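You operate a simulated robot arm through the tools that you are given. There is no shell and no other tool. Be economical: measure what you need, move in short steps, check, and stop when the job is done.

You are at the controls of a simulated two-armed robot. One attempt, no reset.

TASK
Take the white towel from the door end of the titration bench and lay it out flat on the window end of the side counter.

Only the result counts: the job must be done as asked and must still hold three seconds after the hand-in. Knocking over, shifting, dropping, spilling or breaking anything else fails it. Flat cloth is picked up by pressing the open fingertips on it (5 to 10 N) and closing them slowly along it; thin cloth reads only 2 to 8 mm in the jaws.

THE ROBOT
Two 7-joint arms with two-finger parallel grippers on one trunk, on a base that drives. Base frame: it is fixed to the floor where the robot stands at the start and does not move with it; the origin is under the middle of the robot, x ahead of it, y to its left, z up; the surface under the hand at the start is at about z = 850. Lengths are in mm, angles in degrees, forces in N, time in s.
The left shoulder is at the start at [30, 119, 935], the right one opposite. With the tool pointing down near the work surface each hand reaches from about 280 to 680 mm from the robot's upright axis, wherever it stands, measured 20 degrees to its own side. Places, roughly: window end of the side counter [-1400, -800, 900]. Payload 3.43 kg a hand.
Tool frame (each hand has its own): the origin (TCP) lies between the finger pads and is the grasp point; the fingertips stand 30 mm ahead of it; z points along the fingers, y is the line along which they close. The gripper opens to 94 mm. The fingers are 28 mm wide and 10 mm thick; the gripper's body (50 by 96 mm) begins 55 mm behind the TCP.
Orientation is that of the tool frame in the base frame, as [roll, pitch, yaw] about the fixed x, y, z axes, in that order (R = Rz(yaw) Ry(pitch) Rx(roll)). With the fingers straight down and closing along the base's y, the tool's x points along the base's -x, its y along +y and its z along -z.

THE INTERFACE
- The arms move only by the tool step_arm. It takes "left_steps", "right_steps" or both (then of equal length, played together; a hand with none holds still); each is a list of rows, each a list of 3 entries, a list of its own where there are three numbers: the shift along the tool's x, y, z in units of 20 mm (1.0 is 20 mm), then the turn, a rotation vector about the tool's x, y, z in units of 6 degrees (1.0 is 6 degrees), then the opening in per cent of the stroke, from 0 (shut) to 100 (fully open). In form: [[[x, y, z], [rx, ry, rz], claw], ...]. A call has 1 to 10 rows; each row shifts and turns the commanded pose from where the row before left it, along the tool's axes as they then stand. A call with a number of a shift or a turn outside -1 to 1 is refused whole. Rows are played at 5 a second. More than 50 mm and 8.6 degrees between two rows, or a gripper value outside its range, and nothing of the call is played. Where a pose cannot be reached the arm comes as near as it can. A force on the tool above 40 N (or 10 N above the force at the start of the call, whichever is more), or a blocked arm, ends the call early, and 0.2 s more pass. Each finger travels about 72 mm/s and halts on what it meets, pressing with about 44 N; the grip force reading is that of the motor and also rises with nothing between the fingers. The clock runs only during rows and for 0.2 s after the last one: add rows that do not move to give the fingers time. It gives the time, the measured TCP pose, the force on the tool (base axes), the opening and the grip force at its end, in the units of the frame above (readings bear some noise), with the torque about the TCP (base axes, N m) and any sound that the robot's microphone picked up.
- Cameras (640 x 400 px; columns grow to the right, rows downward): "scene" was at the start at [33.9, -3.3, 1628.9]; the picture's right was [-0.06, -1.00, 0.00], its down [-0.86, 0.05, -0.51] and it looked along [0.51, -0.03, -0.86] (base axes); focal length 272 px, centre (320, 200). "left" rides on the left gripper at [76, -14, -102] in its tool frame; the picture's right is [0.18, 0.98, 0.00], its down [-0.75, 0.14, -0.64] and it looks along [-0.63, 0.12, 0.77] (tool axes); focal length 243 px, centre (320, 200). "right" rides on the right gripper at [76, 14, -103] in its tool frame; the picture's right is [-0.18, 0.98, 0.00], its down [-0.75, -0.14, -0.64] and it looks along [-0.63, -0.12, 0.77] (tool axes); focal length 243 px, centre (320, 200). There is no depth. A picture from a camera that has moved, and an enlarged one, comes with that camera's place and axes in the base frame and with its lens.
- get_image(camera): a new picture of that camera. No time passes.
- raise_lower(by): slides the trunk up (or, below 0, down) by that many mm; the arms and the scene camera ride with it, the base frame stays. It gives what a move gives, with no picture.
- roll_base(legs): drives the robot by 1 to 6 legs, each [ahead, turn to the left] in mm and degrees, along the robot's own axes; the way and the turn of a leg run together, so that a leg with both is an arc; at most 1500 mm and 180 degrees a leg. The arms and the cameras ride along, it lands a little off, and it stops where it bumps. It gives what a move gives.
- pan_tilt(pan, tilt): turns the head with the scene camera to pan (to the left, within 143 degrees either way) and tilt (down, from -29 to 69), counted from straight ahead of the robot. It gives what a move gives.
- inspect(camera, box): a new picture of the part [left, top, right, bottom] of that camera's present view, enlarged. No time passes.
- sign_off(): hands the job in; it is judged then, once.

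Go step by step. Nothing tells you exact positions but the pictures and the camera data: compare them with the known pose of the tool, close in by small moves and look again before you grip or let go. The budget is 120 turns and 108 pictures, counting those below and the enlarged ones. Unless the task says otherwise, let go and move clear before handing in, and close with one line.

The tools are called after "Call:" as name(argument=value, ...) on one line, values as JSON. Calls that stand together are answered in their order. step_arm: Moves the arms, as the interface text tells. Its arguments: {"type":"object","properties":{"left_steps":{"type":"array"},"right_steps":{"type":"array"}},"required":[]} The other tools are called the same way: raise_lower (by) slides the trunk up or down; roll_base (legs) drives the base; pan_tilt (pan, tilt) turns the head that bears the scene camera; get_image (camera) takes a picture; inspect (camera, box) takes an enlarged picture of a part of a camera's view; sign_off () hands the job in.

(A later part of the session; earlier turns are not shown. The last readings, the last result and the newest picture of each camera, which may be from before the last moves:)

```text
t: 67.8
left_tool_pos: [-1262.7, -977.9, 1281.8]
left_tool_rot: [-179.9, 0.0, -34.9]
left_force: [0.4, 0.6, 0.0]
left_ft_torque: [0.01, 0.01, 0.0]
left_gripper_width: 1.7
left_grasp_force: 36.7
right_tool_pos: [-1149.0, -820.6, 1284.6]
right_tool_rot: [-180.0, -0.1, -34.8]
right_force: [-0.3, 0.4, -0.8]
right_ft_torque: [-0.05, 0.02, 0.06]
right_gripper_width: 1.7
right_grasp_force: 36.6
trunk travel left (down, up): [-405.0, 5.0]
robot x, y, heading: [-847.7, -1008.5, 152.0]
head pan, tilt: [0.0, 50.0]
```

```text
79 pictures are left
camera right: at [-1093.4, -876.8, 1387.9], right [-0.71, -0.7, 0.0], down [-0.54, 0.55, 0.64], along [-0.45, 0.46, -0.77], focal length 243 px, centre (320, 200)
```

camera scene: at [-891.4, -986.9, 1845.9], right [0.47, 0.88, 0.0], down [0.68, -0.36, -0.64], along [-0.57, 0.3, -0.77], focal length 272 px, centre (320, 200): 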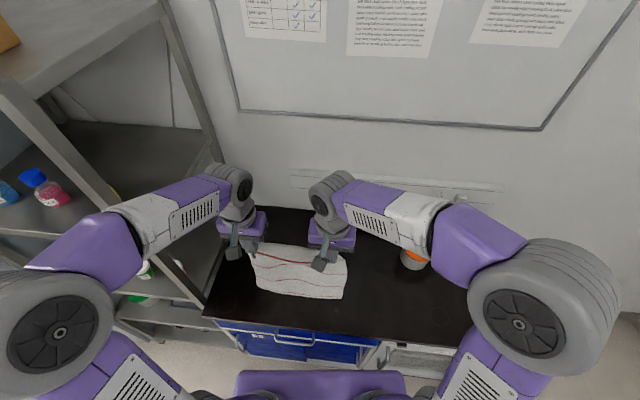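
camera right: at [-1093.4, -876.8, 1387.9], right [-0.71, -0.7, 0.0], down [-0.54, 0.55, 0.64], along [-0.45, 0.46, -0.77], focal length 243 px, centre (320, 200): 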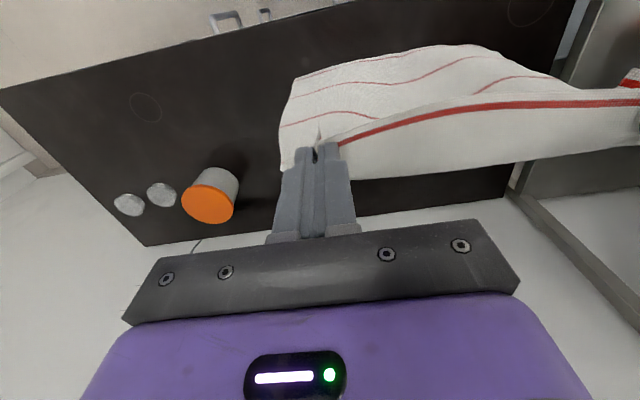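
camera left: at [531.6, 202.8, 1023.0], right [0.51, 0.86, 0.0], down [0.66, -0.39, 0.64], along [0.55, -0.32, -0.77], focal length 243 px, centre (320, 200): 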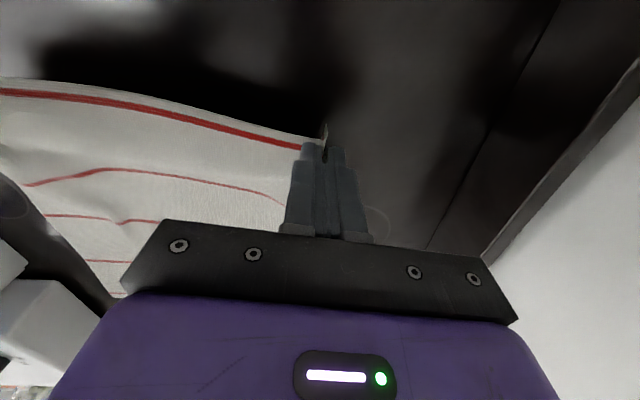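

Both hands are over the intended near-edge line and the left elbow clears the shelf. I'll lower the trunk until the towel's bottom edge is near the counter top.

Call:
raise_lower(by=-50)

Call:
get_image(camera="scene")

Call:
get_image(camera="left")

```text
t: 68.7
left_tool_pos: [-1262.9, -976.8, 1232.8]
left_tool_rot: [-180.0, 0.0, -34.8]
left_force: [0.7, -0.6, 0.1]
left_ft_torque: [-0.02, 0.0, 0.01]
left_gripper_width: 2.0
left_grasp_force: 35.8
right_tool_pos: [-1149.7, -819.9, 1234.9]
right_tool_rot: [-179.9, 0.0, -34.7]
right_force: [-0.4, 0.8, 0.9]
right_ft_torque: [-0.07, 0.01, 0.0]
right_gripper_width: 2.0
right_grasp_force: 36.7
trunk travel left (down, up): [-355.0, 55.0]
robot x, y, heading: [-848.3, -1006.1, 152.1]
head pan, tilt: [0.0, 50.0]
```

```text
78 pictures are left
camera scene: at [-891.4, -986.2, 1795.9], right [0.47, 0.88, 0.0], down [0.68, -0.36, -0.64], along [-0.57, 0.3, -0.77], focal length 272 px, centre (320, 200)
```

scene: 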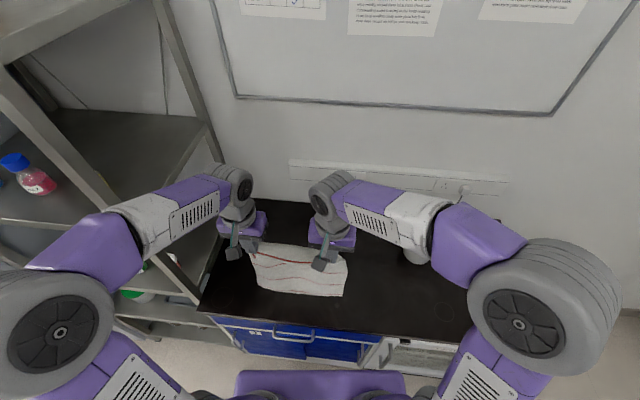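

```text
77 pictures are left
camera left: at [-1192.2, -1007.5, 1335.8], right [-0.41, -0.91, 0.0], down [-0.7, 0.31, 0.64], along [-0.59, 0.26, -0.77], focal length 243 px, centre (320, 200)
```

left: 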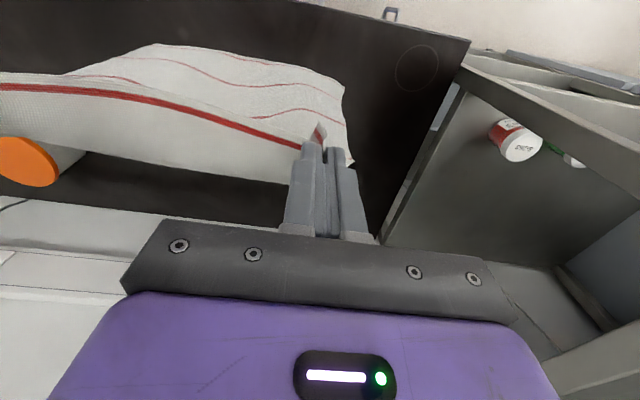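

The towel hangs vertically with its lower edge just above the top, near n≈490. I'll ease back 20 mm, touch it down, then start the outward-and-down arc that lays it away from me.

Call:
step_arm(left_steps=[[[0.5, 0, 0], [0, 0, 0], 0], [[0.5, 0, 0.2], [0, 0, 0], 0], [[0, 0, 0.3], [0, 0, 0], 0], [[0, 0, 0.4], [0, 0, 0], 0], [[-0.948, 0, 0.03], [0, 0, 0], 0], [[-0.944, 0, 0.094], [0, 0, 0], 0], [[-0.937, 0, 0.154], [0, 0, 0], 0]], right_steps=[[[0.5, 0, 0], [0, 0, 0], 0], [[0.5, 0, 0.2], [0, 0, 0], 0], [[0, 0, 0.3], [0, 0, 0], 0], [[0, 0, 0.4], [0, 0, 0], 0], [[-0.948, 0, 0.03], [0, 0, 0], 0], [[-0.944, 0, 0.094], [0, 0, 0], 0], [[-0.937, 0, 0.154], [0, 0, 0], 0]])

Call:
get_image(camera="scene")

Call:
get_image(camera="left")

```text
t: 70.3
left_tool_pos: [-1293.8, -954.1, 1208.7]
left_tool_rot: [-179.9, 0.0, -34.8]
left_force: [0.3, 0.8, -0.5]
left_ft_torque: [0.02, -0.01, 0.06]
left_gripper_width: 1.9
left_grasp_force: 36.5
right_tool_pos: [-1181.3, -797.3, 1209.8]
right_tool_rot: [-179.9, -0.2, -34.8]
right_force: [-0.3, 0.1, -0.2]
right_ft_torque: [0.0, 0.02, 0.0]
right_gripper_width: 1.6
right_grasp_force: 36.4
trunk travel left (down, up): [-355.0, 55.0]
robot x, y, heading: [-844.8, -1006.9, 152.3]
head pan, tilt: [0.0, 50.0]
```

```text
76 pictures are left
camera scene: at [-893.0, -985.3, 1795.8], right [0.47, 0.88, 0.0], down [0.68, -0.36, -0.64], along [-0.57, 0.3, -0.77], focal length 272 px, centre (320, 200)
```

scene: 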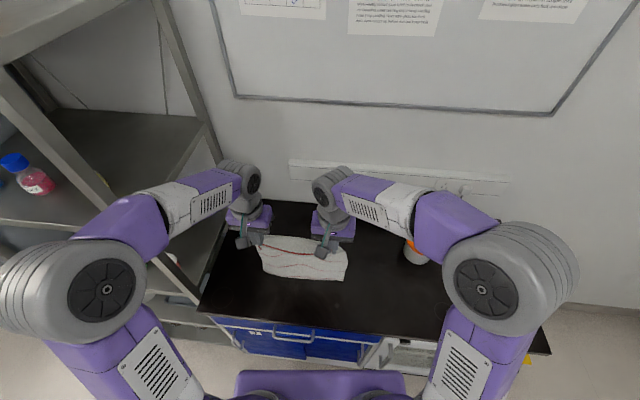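

```text
75 pictures are left
camera left: at [-1223.0, -985.1, 1311.4], right [-0.41, -0.91, 0.0], down [-0.7, 0.31, 0.64], along [-0.58, 0.26, -0.77], focal length 243 px, centre (320, 200)
```

left: 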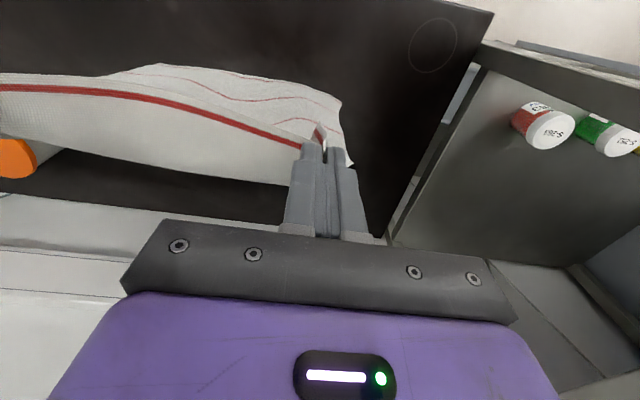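

Call:
inspect(camera="scene", box=[190, 190, 410, 330])

Call:
get_image(camera="right")

```text
2.86 times, centred on (300, 260) of scene
camera zoom: at [-893.0, -985.3, 1795.8], right [0.47, 0.88, 0.0], down [0.68, -0.36, -0.64], along [-0.57, 0.3, -0.77], focal length 777 px, centre (377, 29)
```

zoom: 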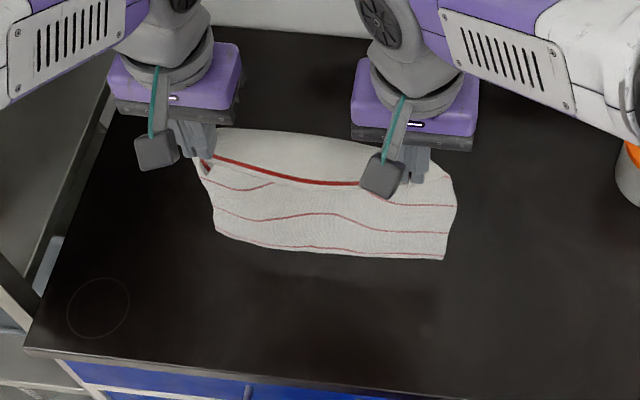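

```text
73 pictures are left
camera right: at [-1125.6, -854.3, 1313.7], right [-0.71, -0.7, 0.0], down [-0.54, 0.55, 0.64], along [-0.45, 0.46, -0.77], focal length 243 px, centre (320, 200)
```

right: 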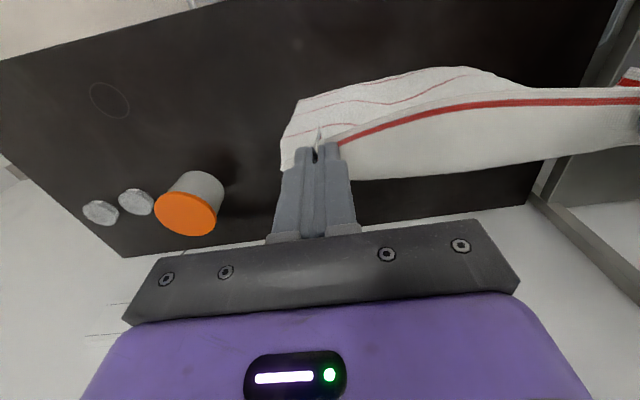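

The cloth leaves the fingers outward, away from me, and then drops, with its bottom about 10–20 mm above the top. So the right way is to set the bottom edge down at the far side and draw the hands back toward me. I'll move the hands outward in stages, watching the elbow and the shelf.

Call:
raise_lower(by=50)

Call:
step_arm(left_steps=[[[-0.95, 0, 0], [0, 0, 0], 0], [[-0.95, 0, 0], [0, 0, 0], 0], [[-0.95, 0, 0], [0, 0, 0], 0], [[-0.95, 0, 0], [0, 0, 0], 0], [[-0.95, 0, 0], [0, 0, 0], 0]], right_steps=[[[-0.95, 0, 0], [0, 0, 0], 0], [[-0.95, 0, 0], [0, 0, 0], 0], [[-0.95, 0, 0], [0, 0, 0], 0], [[-0.95, 0, 0], [0, 0, 0], 0], [[-0.95, 0, 0], [0, 0, 0], 0]])

Call:
get_image(camera="scene")

```text
t: 71.2
left_tool_pos: [-1292.4, -954.6, 1257.9]
left_tool_rot: [179.9, 0.0, -34.8]
left_force: [0.1, -0.2, -0.2]
left_ft_torque: [-0.01, -0.02, 0.0]
left_gripper_width: 1.7
left_grasp_force: 36.7
right_tool_pos: [-1181.3, -799.2, 1261.9]
right_tool_rot: [-179.9, 0.0, -34.7]
right_force: [-0.5, 0.3, 0.4]
right_ft_torque: [-0.02, 0.01, -0.02]
right_gripper_width: 1.9
right_grasp_force: 36.6
trunk travel left (down, up): [-405.0, 5.0]
robot x, y, heading: [-847.7, -1011.4, 152.1]
head pan, tilt: [0.0, 50.0]
```

```text
t: 72.4
left_tool_pos: [-1370.6, -901.1, 1259.0]
left_tool_rot: [179.9, -0.1, -34.8]
left_force: [-0.5, 0.3, 0.0]
left_ft_torque: [0.01, -0.01, 0.01]
left_gripper_width: 1.7
left_grasp_force: 36.6
right_tool_pos: [-1258.1, -744.1, 1258.0]
right_tool_rot: [-179.9, -0.1, -34.7]
right_force: [-0.1, -0.7, 0.7]
right_ft_torque: [-0.04, -0.03, 0.03]
right_gripper_width: 1.7
right_grasp_force: 36.6
trunk travel left (down, up): [-405.0, 5.0]
robot x, y, heading: [-846.3, -1006.7, 151.9]
head pan, tilt: [0.0, 50.0]
```

```text
72 pictures are left
camera scene: at [-892.9, -985.3, 1845.8], right [0.47, 0.88, 0.0], down [0.68, -0.36, -0.64], along [-0.57, 0.3, -0.77], focal length 272 px, centre (320, 200)
```

scene: 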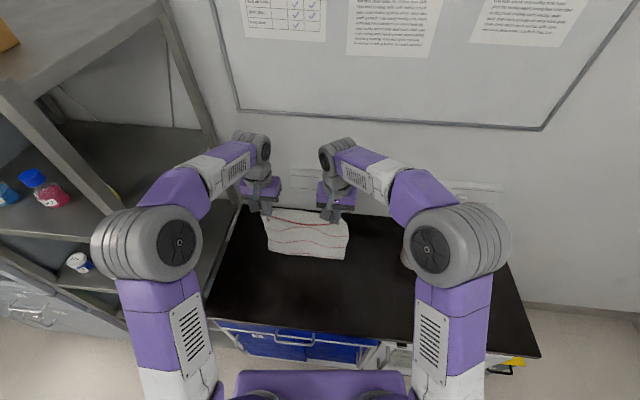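

Elbows are moving inward, so there is good clearance. I'll continue outward.

Call:
step_arm(left_steps=[[[-0.95, 0, 0.3], [0, 0, 0], 0], [[-0.95, 0, 0.3], [0, 0, 0], 0], [[-0.95, 0, 0.3], [0, 0, 0], 0], [[-0.95, 0, 0.3], [0, 0, 0], 0], [[-0.95, 0, 0.3], [0, 0, 0], 0], [[-0.4, 0, 0], [0, 0, 0], 0]], right_steps=[[[-0.95, 0, 0.3], [0, 0, 0], 0], [[-0.95, 0, 0.3], [0, 0, 0], 0], [[-0.95, 0, 0.3], [0, 0, 0], 0], [[-0.95, 0, 0.3], [0, 0, 0], 0], [[-0.95, 0, 0.3], [0, 0, 0], 0], [[-0.4, 0, 0], [0, 0, 0], 0]])

Call:
get_image(camera="scene")

Call:
get_image(camera="left")

```text
t: 73.8
left_tool_pos: [-1455.5, -840.7, 1229.4]
left_tool_rot: [-179.9, 0.0, -34.8]
left_force: [0.8, 0.8, -0.7]
left_ft_torque: [0.03, 0.0, -0.01]
left_gripper_width: 1.8
left_grasp_force: 36.1
right_tool_pos: [-1343.9, -686.1, 1229.0]
right_tool_rot: [-180.0, -0.1, -34.8]
right_force: [-0.1, -0.3, 0.4]
right_ft_torque: [0.0, 0.01, 0.03]
right_gripper_width: 1.5
right_grasp_force: 36.7
trunk travel left (down, up): [-405.0, 5.0]
robot x, y, heading: [-845.9, -1004.8, 152.4]
head pan, tilt: [0.0, 50.0]
```

```text
71 pictures are left
camera scene: at [-891.7, -985.9, 1845.8], right [0.47, 0.88, 0.0], down [0.68, -0.36, -0.64], along [-0.57, 0.3, -0.77], focal length 272 px, centre (320, 200)
```

scene: 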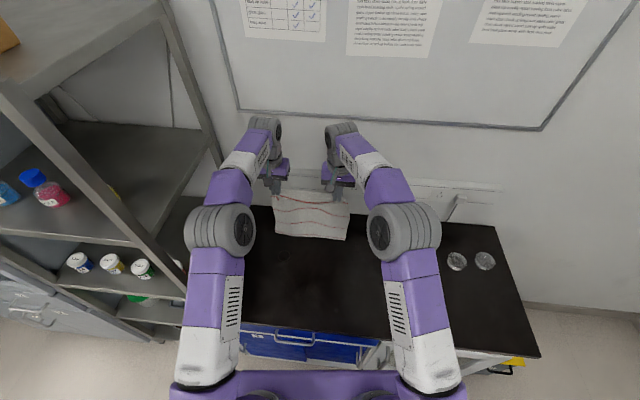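

```text
70 pictures are left
camera left: at [-1385.1, -872.9, 1332.3], right [-0.41, -0.91, 0.0], down [-0.7, 0.31, 0.64], along [-0.59, 0.26, -0.77], focal length 243 px, centre (320, 200)
```

left: 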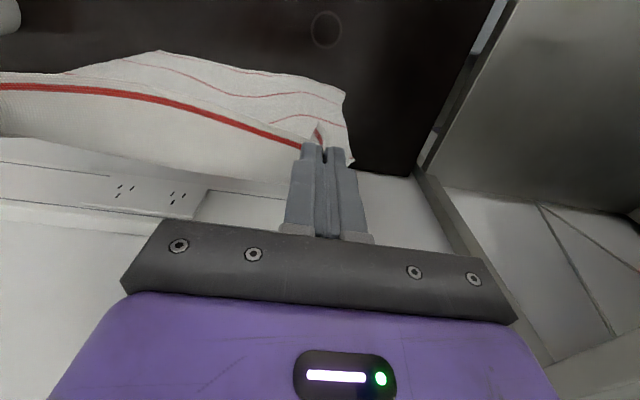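

The reach is fine, with the hands at n≈720. I'll go 15 mm further out and lower with the trunk until the bottom edge touches.

Call:
step_arm(left_steps=[[[-0.75, 0, 0], [0, 0, 0], 0], [[0, 0, 0], [0, 0, 0], 0]], right_steps=[[[-0.75, 0, 0], [0, 0, 0], 0], [[0, 0, 0], [0, 0, 0], 0]])

Call:
raise_lower(by=-25)

Call:
inspect(camera="scene", box=[200, 120, 420, 260])

Call:
raise_lower(by=-20)

Call:
inspect(camera="scene", box=[200, 120, 420, 260])

```text
t: 74.4
left_tool_pos: [-1467.2, -833.3, 1231.2]
left_tool_rot: [-180.0, 0.1, -34.8]
left_force: [0.4, -0.8, 0.8]
left_ft_torque: [-0.01, 0.0, 0.0]
left_gripper_width: 1.9
left_grasp_force: 36.3
right_tool_pos: [-1355.4, -678.3, 1230.6]
right_tool_rot: [-180.0, 0.0, -34.7]
right_force: [-0.9, -0.1, 0.6]
right_ft_torque: [-0.01, 0.06, -0.01]
right_gripper_width: 2.0
right_grasp_force: 36.5
trunk travel left (down, up): [-405.0, 5.0]
robot x, y, heading: [-844.7, -1009.8, 152.2]
head pan, tilt: [0.0, 50.0]
```

```text
t: 75.1
left_tool_pos: [-1466.8, -831.0, 1204.9]
left_tool_rot: [180.0, 0.0, -34.9]
left_force: [-0.1, -0.1, 0.1]
left_ft_torque: [-0.01, 0.0, 0.02]
left_gripper_width: 1.7
left_grasp_force: 36.5
right_tool_pos: [-1356.3, -676.8, 1206.3]
right_tool_rot: [-179.9, 0.0, -34.7]
right_force: [-0.1, 0.0, 0.1]
right_ft_torque: [0.02, 0.02, 0.01]
right_gripper_width: 2.1
right_grasp_force: 36.3
trunk travel left (down, up): [-380.0, 30.0]
robot x, y, heading: [-843.2, -1011.1, 152.1]
head pan, tilt: [0.0, 50.0]
```

```text
2.86 times, centred on (310, 190) of scene
camera zoom: at [-891.3, -986.1, 1820.9], right [0.47, 0.88, 0.0], down [0.68, -0.36, -0.64], along [-0.57, 0.3, -0.77], focal length 777 px, centre (349, 229)
```

zoom: 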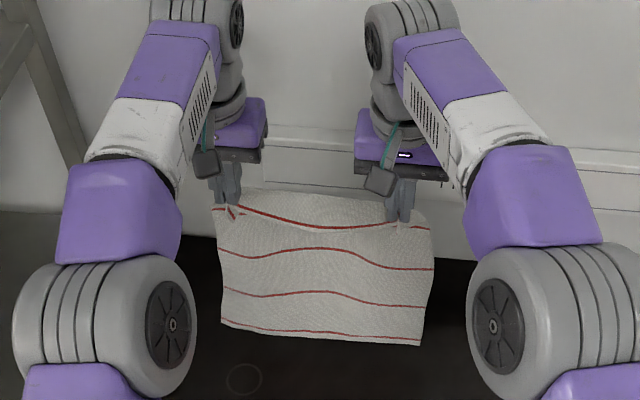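

```text
t: 75.8
left_tool_pos: [-1467.1, -832.9, 1183.8]
left_tool_rot: [-180.0, 0.1, -34.7]
left_force: [-0.8, -0.3, 0.2]
left_ft_torque: [0.01, 0.02, 0.01]
left_gripper_width: 1.5
left_grasp_force: 36.7
right_tool_pos: [-1355.7, -676.9, 1185.2]
right_tool_rot: [-180.0, 0.0, -34.7]
right_force: [0.3, -0.1, 0.3]
right_ft_torque: [0.05, 0.0, -0.01]
right_gripper_width: 1.7
right_grasp_force: 36.5
trunk travel left (down, up): [-360.0, 50.0]
robot x, y, heading: [-849.4, -1011.3, 152.1]
head pan, tilt: [0.0, 50.0]
```

```text
2.86 times, centred on (310, 190) of scene
camera zoom: at [-891.2, -986.2, 1800.9], right [0.47, 0.88, 0.0], down [0.68, -0.36, -0.64], along [-0.57, 0.3, -0.77], focal length 777 px, centre (349, 229)
```

zoom: 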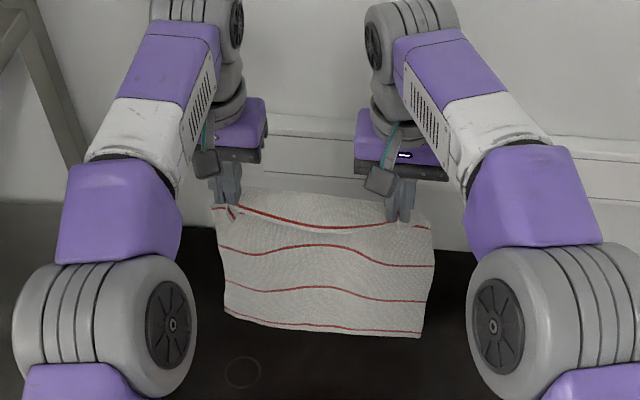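

The bottom edge has just touched at n≈741. I want about 25 mm more margin from the front edge, so I'll lift, go further out and touch down again.

Call:
raise_lower(by=30)

Call:
step_arm(left_steps=[[[-0.65, 0, 0], [0, 0, 0], 0], [[-0.65, 0, 0], [0, 0, 0], 0], [[0, 0, 0], [0, 0, 0], 0]], right_steps=[[[-0.65, 0, 0], [0, 0, 0], 0], [[-0.65, 0, 0], [0, 0, 0], 0], [[0, 0, 0], [0, 0, 0], 0]])

Call:
raise_lower(by=-30)

Call:
inspect(camera="scene", box=[200, 120, 420, 260])

```text
t: 76.5
left_tool_pos: [-1468.0, -831.4, 1213.8]
left_tool_rot: [-180.0, 0.0, -34.8]
left_force: [-0.3, 0.2, -0.7]
left_ft_torque: [0.02, -0.01, 0.01]
left_gripper_width: 1.5
left_grasp_force: 36.4
right_tool_pos: [-1356.5, -677.8, 1214.3]
right_tool_rot: [180.0, 0.0, -34.8]
right_force: [0.4, -0.1, 0.1]
right_ft_torque: [-0.02, 0.0, -0.02]
right_gripper_width: 1.7
right_grasp_force: 36.9
trunk travel left (down, up): [-390.0, 20.0]
robot x, y, heading: [-848.8, -1010.0, 152.2]
head pan, tilt: [0.0, 50.0]
```

```text
t: 77.3
left_tool_pos: [-1469.3, -828.9, 1213.0]
left_tool_rot: [180.0, 0.0, -34.7]
left_force: [-0.2, 0.0, -0.1]
left_ft_torque: [-0.03, 0.0, 0.03]
left_gripper_width: 1.9
left_grasp_force: 36.4
left hand out of reach, approached as far as the arm can: row 1, 2
right_tool_pos: [-1370.3, -665.4, 1213.0]
right_tool_rot: [-180.0, 0.0, -34.8]
right_force: [-0.4, -0.9, -0.8]
right_ft_torque: [0.01, 0.02, 0.03]
right_gripper_width: 1.6
right_grasp_force: 36.2
right hand out of reach, approached as far as the arm can: row 2
trunk travel left (down, up): [-390.0, 20.0]
robot x, y, heading: [-844.8, -1011.3, 152.1]
head pan, tilt: [0.0, 50.0]
```

```text
t: 78.1
left_tool_pos: [-1469.7, -829.0, 1184.1]
left_tool_rot: [179.9, -0.1, -34.7]
left_force: [0.5, 1.1, 0.4]
left_ft_torque: [0.03, -0.01, -0.01]
left_gripper_width: 1.7
left_grasp_force: 36.9
right_tool_pos: [-1370.9, -665.5, 1183.3]
right_tool_rot: [-180.0, 0.1, -34.6]
right_force: [-0.2, -0.6, 0.2]
right_ft_torque: [-0.01, 0.0, -0.01]
right_gripper_width: 1.6
right_grasp_force: 36.5
trunk travel left (down, up): [-360.0, 50.0]
robot x, y, heading: [-847.4, -1010.6, 152.1]
head pan, tilt: [0.0, 50.0]
```

```text
2.86 times, centred on (310, 190) of scene
camera zoom: at [-891.1, -986.3, 1800.9], right [0.47, 0.88, 0.0], down [0.68, -0.36, -0.64], along [-0.57, 0.3, -0.77], focal length 777 px, centre (349, 229)
```

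zoom: 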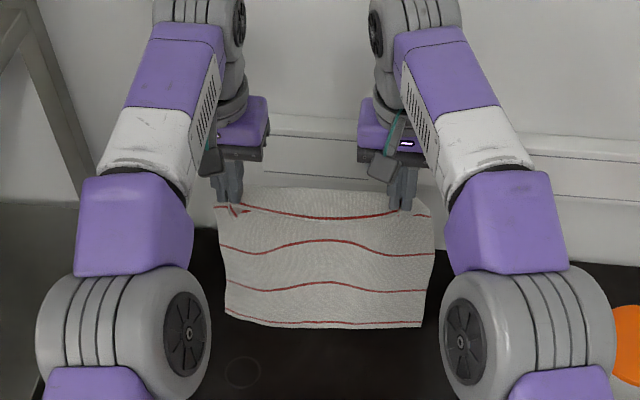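

Bottom edge now sits at n≈753, with both hands at the reach limit. I'll draw the hands back toward me horizontally first to take up the outward bulge, and check.

Call:
step_arm(left_steps=[[[0.6, 0, 0], [0, 0, 0], 0], [[0.8, 0, 0], [0, 0, 0], 0], [[0.9, 0, 0], [0, 0, 0], 0]], right_steps=[[[0.6, 0, 0], [0, 0, 0], 0], [[0.8, 0, 0], [0, 0, 0], 0], [[0.9, 0, 0], [0, 0, 0], 0]])

Call:
inspect(camera="scene", box=[200, 120, 420, 260])

```text
t: 78.9
left_tool_pos: [-1429.2, -856.7, 1184.2]
left_tool_rot: [-180.0, 0.0, -34.9]
left_force: [-0.1, 0.0, -0.2]
left_ft_torque: [0.01, 0.0, 0.02]
left_gripper_width: 2.0
left_grasp_force: 36.8
right_tool_pos: [-1332.2, -694.0, 1181.8]
right_tool_rot: [179.9, 0.0, -34.7]
right_force: [0.2, -0.5, 0.1]
right_ft_torque: [-0.01, 0.02, 0.0]
right_gripper_width: 1.6
right_grasp_force: 36.3
trunk travel left (down, up): [-360.0, 50.0]
robot x, y, heading: [-847.8, -1010.0, 151.9]
head pan, tilt: [0.0, 50.0]
```

```text
2.86 times, centred on (310, 190) of scene
camera zoom: at [-890.0, -987.1, 1800.9], right [0.47, 0.88, 0.0], down [0.68, -0.36, -0.64], along [-0.57, 0.3, -0.77], focal length 777 px, centre (349, 229)
```

zoom: 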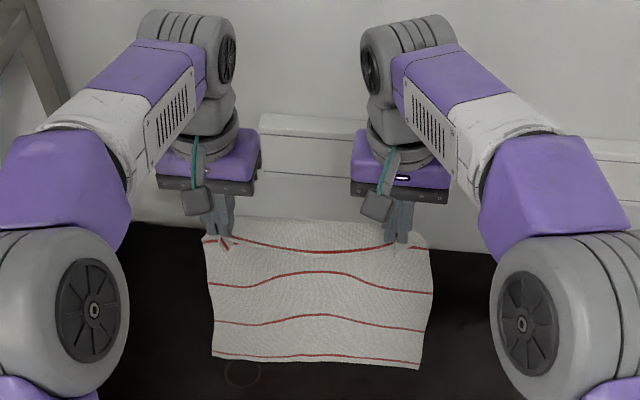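

The bottom edge just followed the hands, so there wasn't enough cloth resting to hold it. I'll go back out and then lower and retreat diagonally so the bottom strip beds down.

Call:
step_arm(left_steps=[[[0, 0, -0.8], [0, 0, 0], 0], [[-0.7, 0, -0.7], [0, 0, 0], 0], [[-0.8, 0, 0], [0, 0, 0], 0], [[-0.75, 0, 0], [0, 0, 0], 0], [[0, 0, 0], [0, 0, 0], 0], [[0, 0, 0.5], [0, 0, 0], 0], [[0, 0, 0.5], [0, 0, 0], 0], [[0, 0, 0.5], [0, 0, 0], 0], [[0, 0, 0], [0, 0, 0], 0]], right_steps=[[[0, 0, -0.8], [0, 0, 0], 0], [[-0.7, 0, -0.7], [0, 0, 0], 0], [[-0.8, 0, 0], [0, 0, 0], 0], [[-0.5, 0, 0], [0, 0, 0], 0], [[0, 0, 0], [0, 0, 0], 0], [[0, 0, 0.5], [0, 0, 0], 0], [[0, 0, 0.5], [0, 0, 0], 0], [[0, 0, 0.5], [0, 0, 0], 0], [[0, 0, 0], [0, 0, 0], 0]])

Call:
step_arm(left_steps=[[[0.2, 0, 0.6], [0, 0, 0], 0], [[0.4, 0, 0.7], [0, 0, 0], 0], [[0.6, 0, 0.7], [0, 0, 0], 0], [[0.6, 0, 0.7], [0, 0, 0], 0], [[0.6, 0, 0.5], [0, 0, 0], 0]], right_steps=[[[0.2, 0, 0.6], [0, 0, 0], 0], [[0.4, 0, 0.7], [0, 0, 0], 0], [[0.6, 0, 0.7], [0, 0, 0], 0], [[0.6, 0, 0.7], [0, 0, 0], 0], [[0.6, 0, 0.5], [0, 0, 0], 0]])

Call:
inspect(camera="scene", box=[200, 120, 420, 260])

Call:
get_image(camera="left")

```text
t: 80.9
left_tool_pos: [-1462.7, -832.6, 1180.7]
left_tool_rot: [180.0, 0.0, -34.8]
left_force: [-0.8, 0.2, -0.4]
left_ft_torque: [0.02, -0.02, -0.03]
left_gripper_width: 1.9
left_grasp_force: 37.0
left hand out of reach, approached as far as the arm can: row 4
right_tool_pos: [-1366.0, -668.9, 1183.6]
right_tool_rot: [-179.9, 0.0, -34.7]
right_force: [-0.7, 0.0, 0.0]
right_ft_torque: [-0.01, 0.02, 0.02]
right_gripper_width: 1.6
right_grasp_force: 36.1
trunk travel left (down, up): [-360.0, 50.0]
robot x, y, heading: [-847.9, -1008.1, 152.0]
head pan, tilt: [0.0, 50.0]
```

```text
t: 82.1
left_tool_pos: [-1422.0, -861.9, 1118.2]
left_tool_rot: [180.0, 0.1, -34.8]
left_force: [0.3, 0.5, -0.1]
left_ft_torque: [-0.02, -0.02, 0.02]
left_gripper_width: 1.9
left_grasp_force: 37.1
right_tool_pos: [-1325.5, -696.9, 1117.9]
right_tool_rot: [-179.9, 0.1, -34.7]
right_force: [0.0, -0.3, -0.3]
right_ft_torque: [0.01, 0.01, 0.0]
right_gripper_width: 1.8
right_grasp_force: 37.1
trunk travel left (down, up): [-360.0, 50.0]
robot x, y, heading: [-844.2, -1013.1, 151.8]
head pan, tilt: [0.0, 50.0]
```

```text
2.86 times, centred on (310, 190) of scene
camera zoom: at [-890.7, -986.7, 1800.9], right [0.47, 0.88, 0.0], down [0.68, -0.36, -0.64], along [-0.57, 0.3, -0.77], focal length 777 px, centre (349, 229)
```

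zoom: 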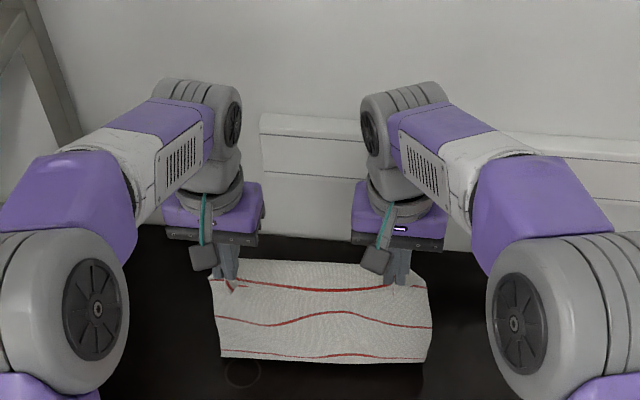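

```text
64 pictures are left
camera left: at [-1351.3, -892.9, 1221.0], right [-0.41, -0.91, 0.0], down [-0.7, 0.31, 0.64], along [-0.59, 0.26, -0.77], focal length 243 px, centre (320, 200)
```

left: 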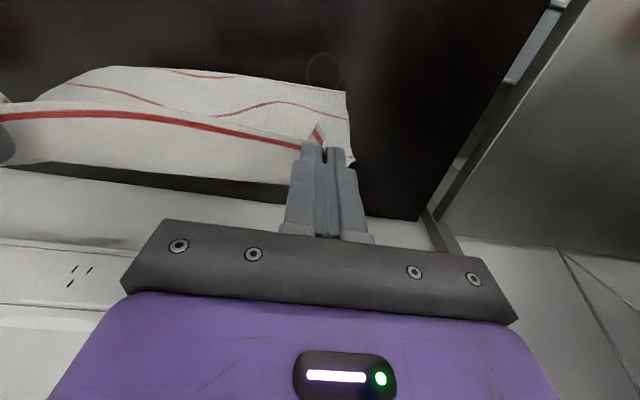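

The bottom strip now lies on the counter pointing outward, with the cloth bending up toward the hands at n≈695, which is what I want. I'll keep retreating along an arc.

Call:
step_arm(left_steps=[[[1, 0, 0], [0, 0, 0], 0], [[1, 0, 0], [0, 0, 0], 0], [[1, 0, 0.1], [0, 0, 0], 0], [[0.95, 0, 0.5], [0, 0, 0], 0], [[0.95, 0, 0.6], [0, 0, 0], 0], [[0.95, 0, 0.6], [0, 0, 0], 0]], right_steps=[[[1, 0, 0], [0, 0, 0], 0], [[1, 0, 0], [0, 0, 0], 0], [[1, 0, 0.1], [0, 0, 0], 0], [[0.95, 0, 0.5], [0, 0, 0], 0], [[0.95, 0, 0.6], [0, 0, 0], 0], [[0.95, 0, 0.6], [0, 0, 0], 0]])

Call:
inspect(camera="scene", box=[180, 150, 440, 320])

Call:
get_image(camera="left")

```text
t: 83.5
left_tool_pos: [-1326.5, -925.0, 1081.3]
left_tool_rot: [-180.0, 0.1, -34.8]
left_force: [-0.3, 0.0, -0.7]
left_ft_torque: [0.02, 0.01, 0.02]
left_gripper_width: 1.5
left_grasp_force: 36.5
right_tool_pos: [-1227.8, -764.3, 1083.5]
right_tool_rot: [180.0, 0.1, -34.7]
right_force: [0.5, -0.2, -0.4]
right_ft_torque: [0.0, 0.03, -0.02]
right_gripper_width: 1.7
right_grasp_force: 35.9
trunk travel left (down, up): [-360.0, 50.0]
robot x, y, heading: [-848.3, -1010.5, 152.3]
head pan, tilt: [0.0, 50.0]
```

```text
2.35 times, centred on (310, 235) of scene
camera zoom: at [-890.8, -986.8, 1800.9], right [0.47, 0.88, 0.0], down [0.68, -0.36, -0.64], along [-0.57, 0.3, -0.77], focal length 640 px, centre (344, 118)
```

zoom: 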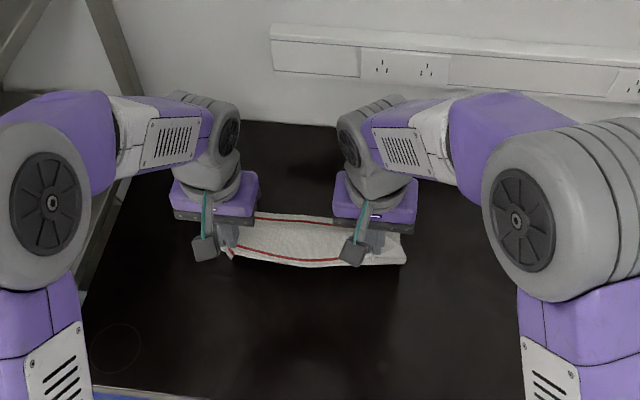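

```text
62 pictures are left
camera left: at [-1255.8, -956.8, 1184.7], right [-0.41, -0.91, 0.0], down [-0.7, 0.31, 0.64], along [-0.59, 0.26, -0.77], focal length 243 px, centre (320, 200)
```

left: 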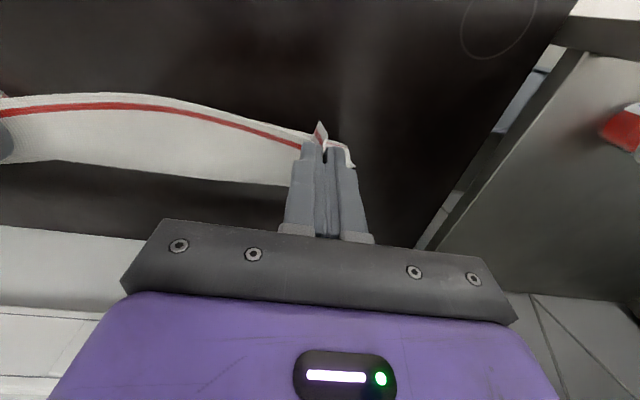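

The cloth is laying the right way, but its far edge has slid to n≈713, which would leave the near edge over the front of the counter. I'll lift and redo it, this time tilting the fingers outward about 20° to gain reach.

Call:
raise_lower(by=50)

Call:
step_arm(left_steps=[[[0, 0, -0.9], [0, 0, 0], 0], [[0, 0, -0.9], [0, 0, 0], 0], [[0, 0, -0.9], [0, 0, 0], 0], [[0, 0, -0.9], [0, 0, 0], 0], [[0, 0, -0.9], [0, 0, 0], 0], [[0, 0, -0.9], [0, 0, 0], 0], [[0, 0, -0.9], [0, 0, 0], 0]], right_steps=[[[0, 0, -0.9], [0, 0, 0], 0], [[0, 0, -0.9], [0, 0, 0], 0], [[0, 0, -0.9], [0, 0, 0], 0], [[0, 0, -0.9], [0, 0, 0], 0], [[0, 0, -0.9], [0, 0, 0], 0], [[0, 0, -0.9], [0, 0, 0], 0], [[0, 0, -0.9], [0, 0, 0], 0]])

Call:
step_arm(left_steps=[[[-0.95, 0, 0], [0, -0.4167, 0], 0], [[-0.949, 0, 0.041], [0, -0.4167, 0], 0], [[-0.946, 0, 0.083], [0, -0.4167, 0], 0], [[-0.942, 0, 0.124], [0, -0.4167, 0], 0], [[-0.936, 0, 0.165], [0, -0.4167, 0], 0], [[-0.927, 0, 0.206], [0, -0.4167, 0], 0], [[-0.918, 0, 0.246], [0, -0.4167, 0], 0], [[-0.906, 0, 0.286], [0, -0.4167, 0], 0]], right_steps=[[[-0.95, 0, 0], [0, -0.4167, 0], 0], [[-0.949, 0, 0.041], [0, -0.4167, 0], 0], [[-0.946, 0, 0.083], [0, -0.4167, 0], 0], [[-0.942, 0, 0.124], [0, -0.4167, 0], 0], [[-0.936, 0, 0.165], [0, -0.4167, 0], 0], [[-0.927, 0, 0.206], [0, -0.4167, 0], 0], [[-0.918, 0, 0.246], [0, -0.4167, 0], 0], [[-0.906, 0, 0.286], [0, -0.4167, 0], 0]])

Call:
get_image(camera="scene")

```text
t: 84.4
left_tool_pos: [-1325.9, -925.5, 1131.5]
left_tool_rot: [-179.9, -0.1, -34.7]
left_force: [-0.1, -0.4, -0.2]
left_ft_torque: [0.0, 0.0, 0.0]
left_gripper_width: 1.7
left_grasp_force: 36.5
right_tool_pos: [-1230.4, -764.0, 1133.3]
right_tool_rot: [-180.0, -0.1, -34.6]
right_force: [0.5, -1.1, 0.3]
right_ft_torque: [-0.01, -0.02, 0.01]
right_gripper_width: 1.7
right_grasp_force: 36.5
trunk travel left (down, up): [-410.0, 0.0]
robot x, y, heading: [-846.8, -1010.8, 152.1]
head pan, tilt: [0.0, 50.0]
```

```text
t: 86.0
left_tool_pos: [-1327.8, -924.0, 1259.8]
left_tool_rot: [180.0, 0.0, -34.9]
left_force: [0.4, -0.2, -0.6]
left_ft_torque: [0.03, 0.01, -0.01]
left_gripper_width: 1.5
left_grasp_force: 36.7
right_tool_pos: [-1228.6, -763.1, 1260.0]
right_tool_rot: [180.0, -0.1, -34.7]
right_force: [0.2, -0.1, -0.4]
right_ft_torque: [0.01, 0.0, 0.03]
right_gripper_width: 1.8
right_grasp_force: 36.9
trunk travel left (down, up): [-410.0, 0.0]
robot x, y, heading: [-847.5, -1011.4, 152.0]
head pan, tilt: [0.0, 50.0]
```

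```text
t: 87.8
left_tool_pos: [-1453.1, -837.8, 1259.5]
left_tool_rot: [-179.9, 20.0, -34.8]
left_force: [0.4, -0.1, -0.8]
left_ft_torque: [-0.02, 0.01, 0.0]
left_gripper_width: 1.5
left_grasp_force: 36.5
right_tool_pos: [-1355.0, -678.6, 1259.1]
right_tool_rot: [-180.0, 20.1, -34.7]
right_force: [0.0, 0.3, -0.1]
right_ft_torque: [-0.01, -0.02, 0.03]
right_gripper_width: 1.8
right_grasp_force: 36.5
trunk travel left (down, up): [-410.0, 0.0]
robot x, y, heading: [-848.1, -1007.9, 151.9]
head pan, tilt: [0.0, 50.0]
```

```text
61 pictures are left
camera scene: at [-892.7, -985.4, 1850.8], right [0.47, 0.88, 0.0], down [0.68, -0.36, -0.64], along [-0.57, 0.3, -0.77], focal length 272 px, centre (320, 200)
```

scene: 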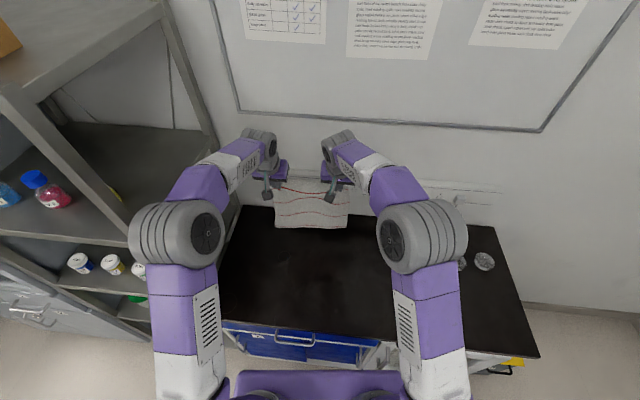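

The tilt leaves slack in the elbows. I'll go out another 60 mm and come down toward contact.

Call:
step_arm(left_steps=[[[-0.705, 0, 0.257], [0, 0, 0], 0], [[-0.705, 0, 0.257], [0, 0, 0], 0], [[-0.705, 0, 0.257], [0, 0, 0], 0], [[-0.705, 0, 0.257], [0, 0, 0], 0], [[0, 0, 0], [0, 0, 0], 0]], right_steps=[[[-0.705, 0, 0.257], [0, 0, 0], 0], [[-0.705, 0, 0.257], [0, 0, 0], 0], [[-0.705, 0, 0.257], [0, 0, 0], 0], [[-0.5, 0, 0.182], [0, 0, 0], 0], [[0, 0, 0], [0, 0, 0], 0]])

Call:
inspect(camera="scene", box=[200, 100, 420, 240])

```text
t: 89.0
left_tool_pos: [-1501.1, -804.4, 1257.2]
left_tool_rot: [-179.9, 20.1, -34.8]
left_force: [0.6, -0.2, -0.1]
left_ft_torque: [-0.02, 0.01, -0.02]
left_gripper_width: 1.7
left_grasp_force: 36.1
right_tool_pos: [-1399.0, -646.9, 1262.0]
right_tool_rot: [180.0, 20.0, -34.7]
right_force: [1.3, -0.3, -0.2]
right_ft_torque: [-0.01, -0.03, 0.04]
right_gripper_width: 1.7
right_grasp_force: 36.7
trunk travel left (down, up): [-410.0, 0.0]
robot x, y, heading: [-851.7, -1011.3, 152.1]
head pan, tilt: [0.0, 50.0]
```

```text
2.86 times, centred on (310, 170) of scene
camera zoom: at [-890.3, -986.9, 1850.9], right [0.47, 0.88, 0.0], down [0.68, -0.36, -0.64], along [-0.57, 0.3, -0.77], focal length 777 px, centre (349, 286)
```

zoom: 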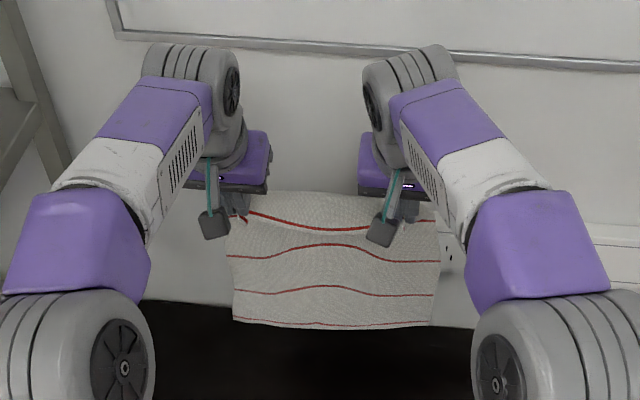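

The hands are at n≈780, well beyond before. I'll lower to contact with the trunk, then bed the bottom strip while easing back.

Call:
raise_lower(by=-66)

Call:
step_arm(left_steps=[[[0.615, 0, 0.521], [0, 0, 0], 0], [[0.615, 0, 0.521], [0, 0, 0], 0], [[0.615, 0, 0.521], [0, 0, 0], 0], [[0.803, 0, 0.453], [0, 0, 0], 0], [[0.803, 0, 0.453], [0, 0, 0], 0], [[0.803, 0, 0.453], [0, 0, 0], 0]], right_steps=[[[0.615, 0, 0.521], [0, 0, 0], 0], [[0.615, 0, 0.521], [0, 0, 0], 0], [[0.615, 0, 0.521], [0, 0, 0], 0], [[0.803, 0, 0.453], [0, 0, 0], 0], [[0.803, 0, 0.453], [0, 0, 0], 0], [[0.803, 0, 0.453], [0, 0, 0], 0]])

Call:
inspect(camera="scene", box=[200, 120, 420, 260])

Call:
get_image(camera="right")

```text
t: 90.0
left_tool_pos: [-1502.0, -803.5, 1191.1]
left_tool_rot: [-180.0, 20.0, -34.9]
left_force: [0.2, 0.7, -0.1]
left_ft_torque: [0.0, 0.03, -0.02]
left_gripper_width: 1.7
left_grasp_force: 36.7
right_tool_pos: [-1399.2, -646.7, 1195.5]
right_tool_rot: [179.9, 19.9, -34.7]
right_force: [-0.8, -0.1, 0.4]
right_ft_torque: [0.01, -0.04, -0.02]
right_gripper_width: 1.8
right_grasp_force: 36.2
trunk travel left (down, up): [-344.0, 66.0]
robot x, y, heading: [-843.9, -1012.1, 152.0]
head pan, tilt: [0.0, 50.0]
```

```text
t: 91.5
left_tool_pos: [-1452.6, -838.5, 1105.9]
left_tool_rot: [180.0, 20.1, -34.8]
left_force: [-0.3, -0.2, -0.2]
left_ft_torque: [0.01, 0.02, 0.01]
left_gripper_width: 1.6
left_grasp_force: 36.2
right_tool_pos: [-1350.8, -681.6, 1108.2]
right_tool_rot: [180.0, 20.1, -34.7]
right_force: [-0.4, 0.0, -0.3]
right_ft_torque: [-0.02, 0.01, 0.05]
right_gripper_width: 1.6
right_grasp_force: 36.9
trunk travel left (down, up): [-344.0, 66.0]
robot x, y, heading: [-847.5, -1008.6, 152.1]
head pan, tilt: [0.0, 50.0]
```

```text
2.86 times, centred on (310, 190) of scene
camera zoom: at [-891.0, -986.5, 1784.9], right [0.47, 0.88, 0.0], down [0.68, -0.36, -0.64], along [-0.57, 0.3, -0.77], focal length 777 px, centre (349, 229)
```

zoom: 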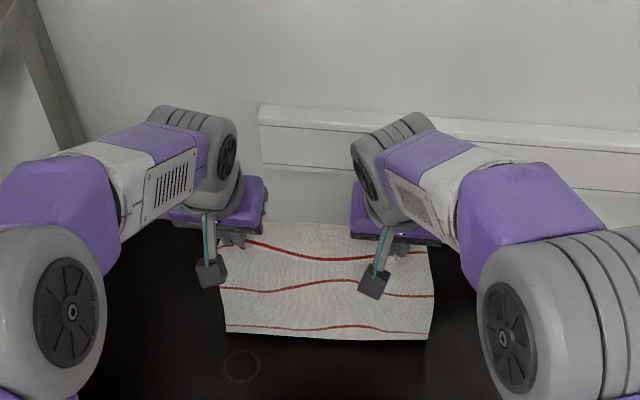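

```text
58 pictures are left
camera right: at [-1269.5, -754.8, 1178.9], right [-0.7, -0.71, 0.06], down [-0.32, 0.39, 0.86], along [-0.64, 0.58, -0.5], focal length 243 px, centre (320, 200)
```

right: 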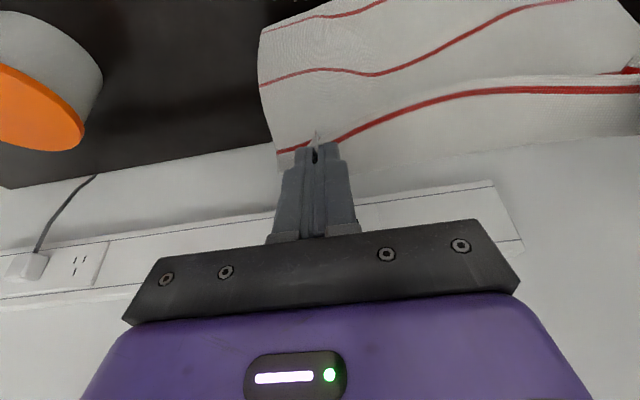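

The bottom strip is bedding well, with the bend at n≈720. I'll sink a little more and then retreat low so that the weight holds the far edge.

Call:
step_arm(left_steps=[[[0.709, 0, 0.487], [0, 0, 0], 0], [[0.709, 0, 0.487], [0, 0, 0], 0], [[0.966, 0, 0.021], [0, 0, 0], 0], [[0.966, 0, 0.021], [0, 0, 0], 0], [[0.966, 0, 0.021], [0, 0, 0], 0], [[0.966, 0, 0.021], [0, 0, 0], 0], [[0.966, 0, 0.021], [0, 0, 0], 0], [[0.966, 0, 0.021], [0, 0, 0], 0]], right_steps=[[[0.709, 0, 0.487], [0, 0, 0], 0], [[0.709, 0, 0.487], [0, 0, 0], 0], [[0.966, 0, 0.021], [0, 0, 0], 0], [[0.966, 0, 0.021], [0, 0, 0], 0], [[0.966, 0, 0.021], [0, 0, 0], 0], [[0.966, 0, 0.021], [0, 0, 0], 0], [[0.966, 0, 0.021], [0, 0, 0], 0], [[0.966, 0, 0.021], [0, 0, 0], 0]])

Call:
inspect(camera="scene", box=[180, 130, 440, 300])

Call:
get_image(camera="right")

```text
t: 93.2
left_tool_pos: [-1346.4, -912.5, 1038.2]
left_tool_rot: [180.0, 19.9, -34.8]
left_force: [0.8, -0.3, -0.2]
left_ft_torque: [0.0, -0.04, 0.01]
left_gripper_width: 1.7
left_grasp_force: 36.2
right_tool_pos: [-1244.8, -753.1, 1040.9]
right_tool_rot: [-179.9, 20.0, -34.7]
right_force: [-0.2, -0.5, 0.2]
right_ft_torque: [0.0, 0.0, -0.01]
right_gripper_width: 1.6
right_grasp_force: 36.4
trunk travel left (down, up): [-344.0, 66.0]
robot x, y, heading: [-847.8, -1010.0, 152.2]
head pan, tilt: [0.0, 50.0]
```

```text
2.35 times, centred on (310, 215) of scene
camera zoom: at [-890.9, -986.7, 1784.9], right [0.47, 0.88, 0.0], down [0.68, -0.36, -0.64], along [-0.57, 0.3, -0.77], focal length 640 px, centre (344, 165)
```

zoom: 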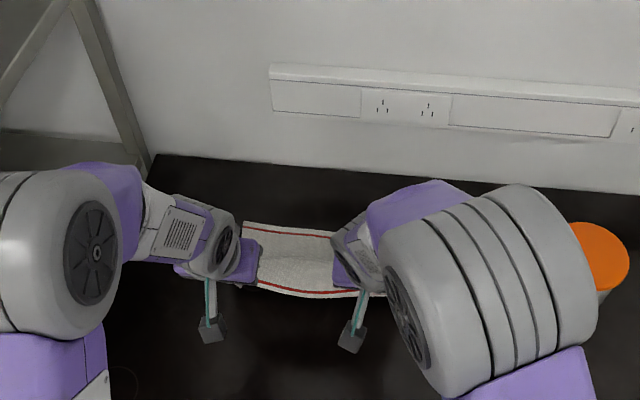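

```text
56 pictures are left
camera right: at [-1164.3, -826.7, 1111.4], right [-0.7, -0.71, 0.06], down [-0.32, 0.39, 0.86], along [-0.64, 0.58, -0.5], focal length 243 px, centre (320, 200)
```

right: 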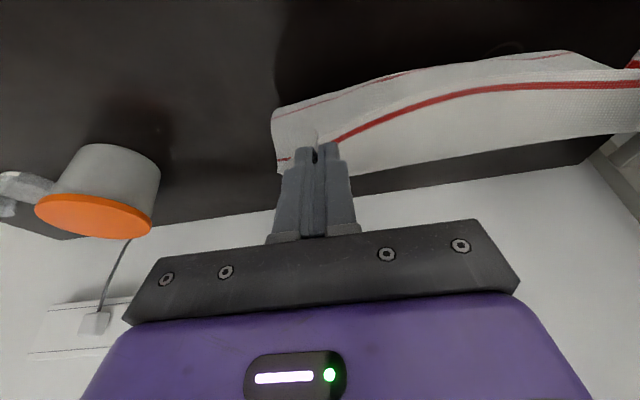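

The far edge is holding at n≈772, which puts the near edge near 460, a good spot. I'll continue back and down.

Call:
step_arm(left_steps=[[[0.914, 0, -0.12], [0, 0, 0], 0], [[0.914, 0, -0.12], [0, 0, 0], 0], [[0.914, 0, -0.12], [0, 0, 0], 0], [[0.897, 0, 0.419], [0, 0, 0], 0], [[0.897, 0, 0.419], [0, 0, 0], 0]], right_steps=[[[0.914, 0, -0.12], [0, 0, 0], 0], [[0.914, 0, -0.12], [0, 0, 0], 0], [[0.914, 0, -0.12], [0, 0, 0], 0], [[0.897, 0, 0.419], [0, 0, 0], 0], [[0.897, 0, 0.419], [0, 0, 0], 0]])

Call:
get_image(camera="scene")

Call:
get_image(camera="right")

```text
t: 94.5
left_tool_pos: [-1280.6, -958.3, 998.3]
left_tool_rot: [-180.0, 20.0, -34.8]
left_force: [0.3, 0.8, -0.9]
left_ft_torque: [0.04, -0.03, 0.01]
left_gripper_width: 1.8
left_grasp_force: 36.6
right_tool_pos: [-1178.9, -798.4, 1000.6]
right_tool_rot: [180.0, 20.0, -34.7]
right_force: [-0.4, -1.1, 0.1]
right_ft_torque: [0.0, -0.01, 0.03]
right_gripper_width: 1.7
right_grasp_force: 36.4
trunk travel left (down, up): [-344.0, 66.0]
robot x, y, heading: [-845.9, -1009.4, 152.2]
head pan, tilt: [0.0, 50.0]
```

```text
55 pictures are left
camera scene: at [-891.3, -986.5, 1784.9], right [0.47, 0.88, 0.0], down [0.68, -0.36, -0.64], along [-0.57, 0.3, -0.77], focal length 272 px, centre (320, 200)
```

scene: 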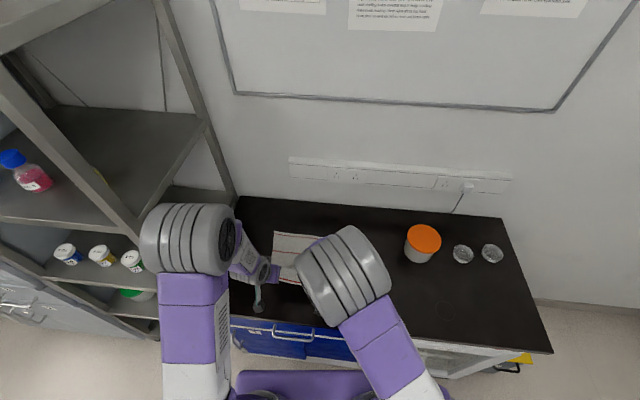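

```text
54 pictures are left
camera right: at [-1098.1, -872.3, 1072.3], right [-0.7, -0.71, 0.06], down [-0.32, 0.39, 0.86], along [-0.64, 0.58, -0.5], focal length 243 px, centre (320, 200)
```

right: 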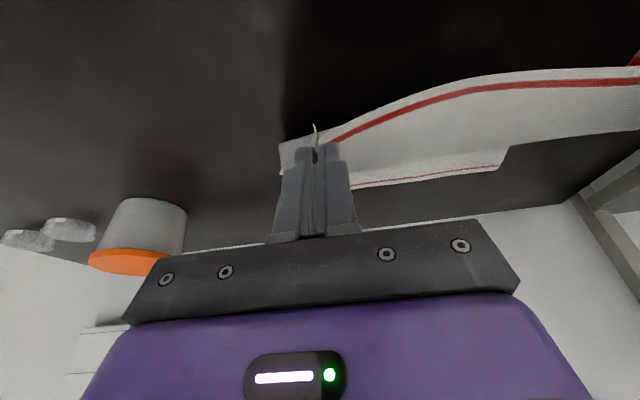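

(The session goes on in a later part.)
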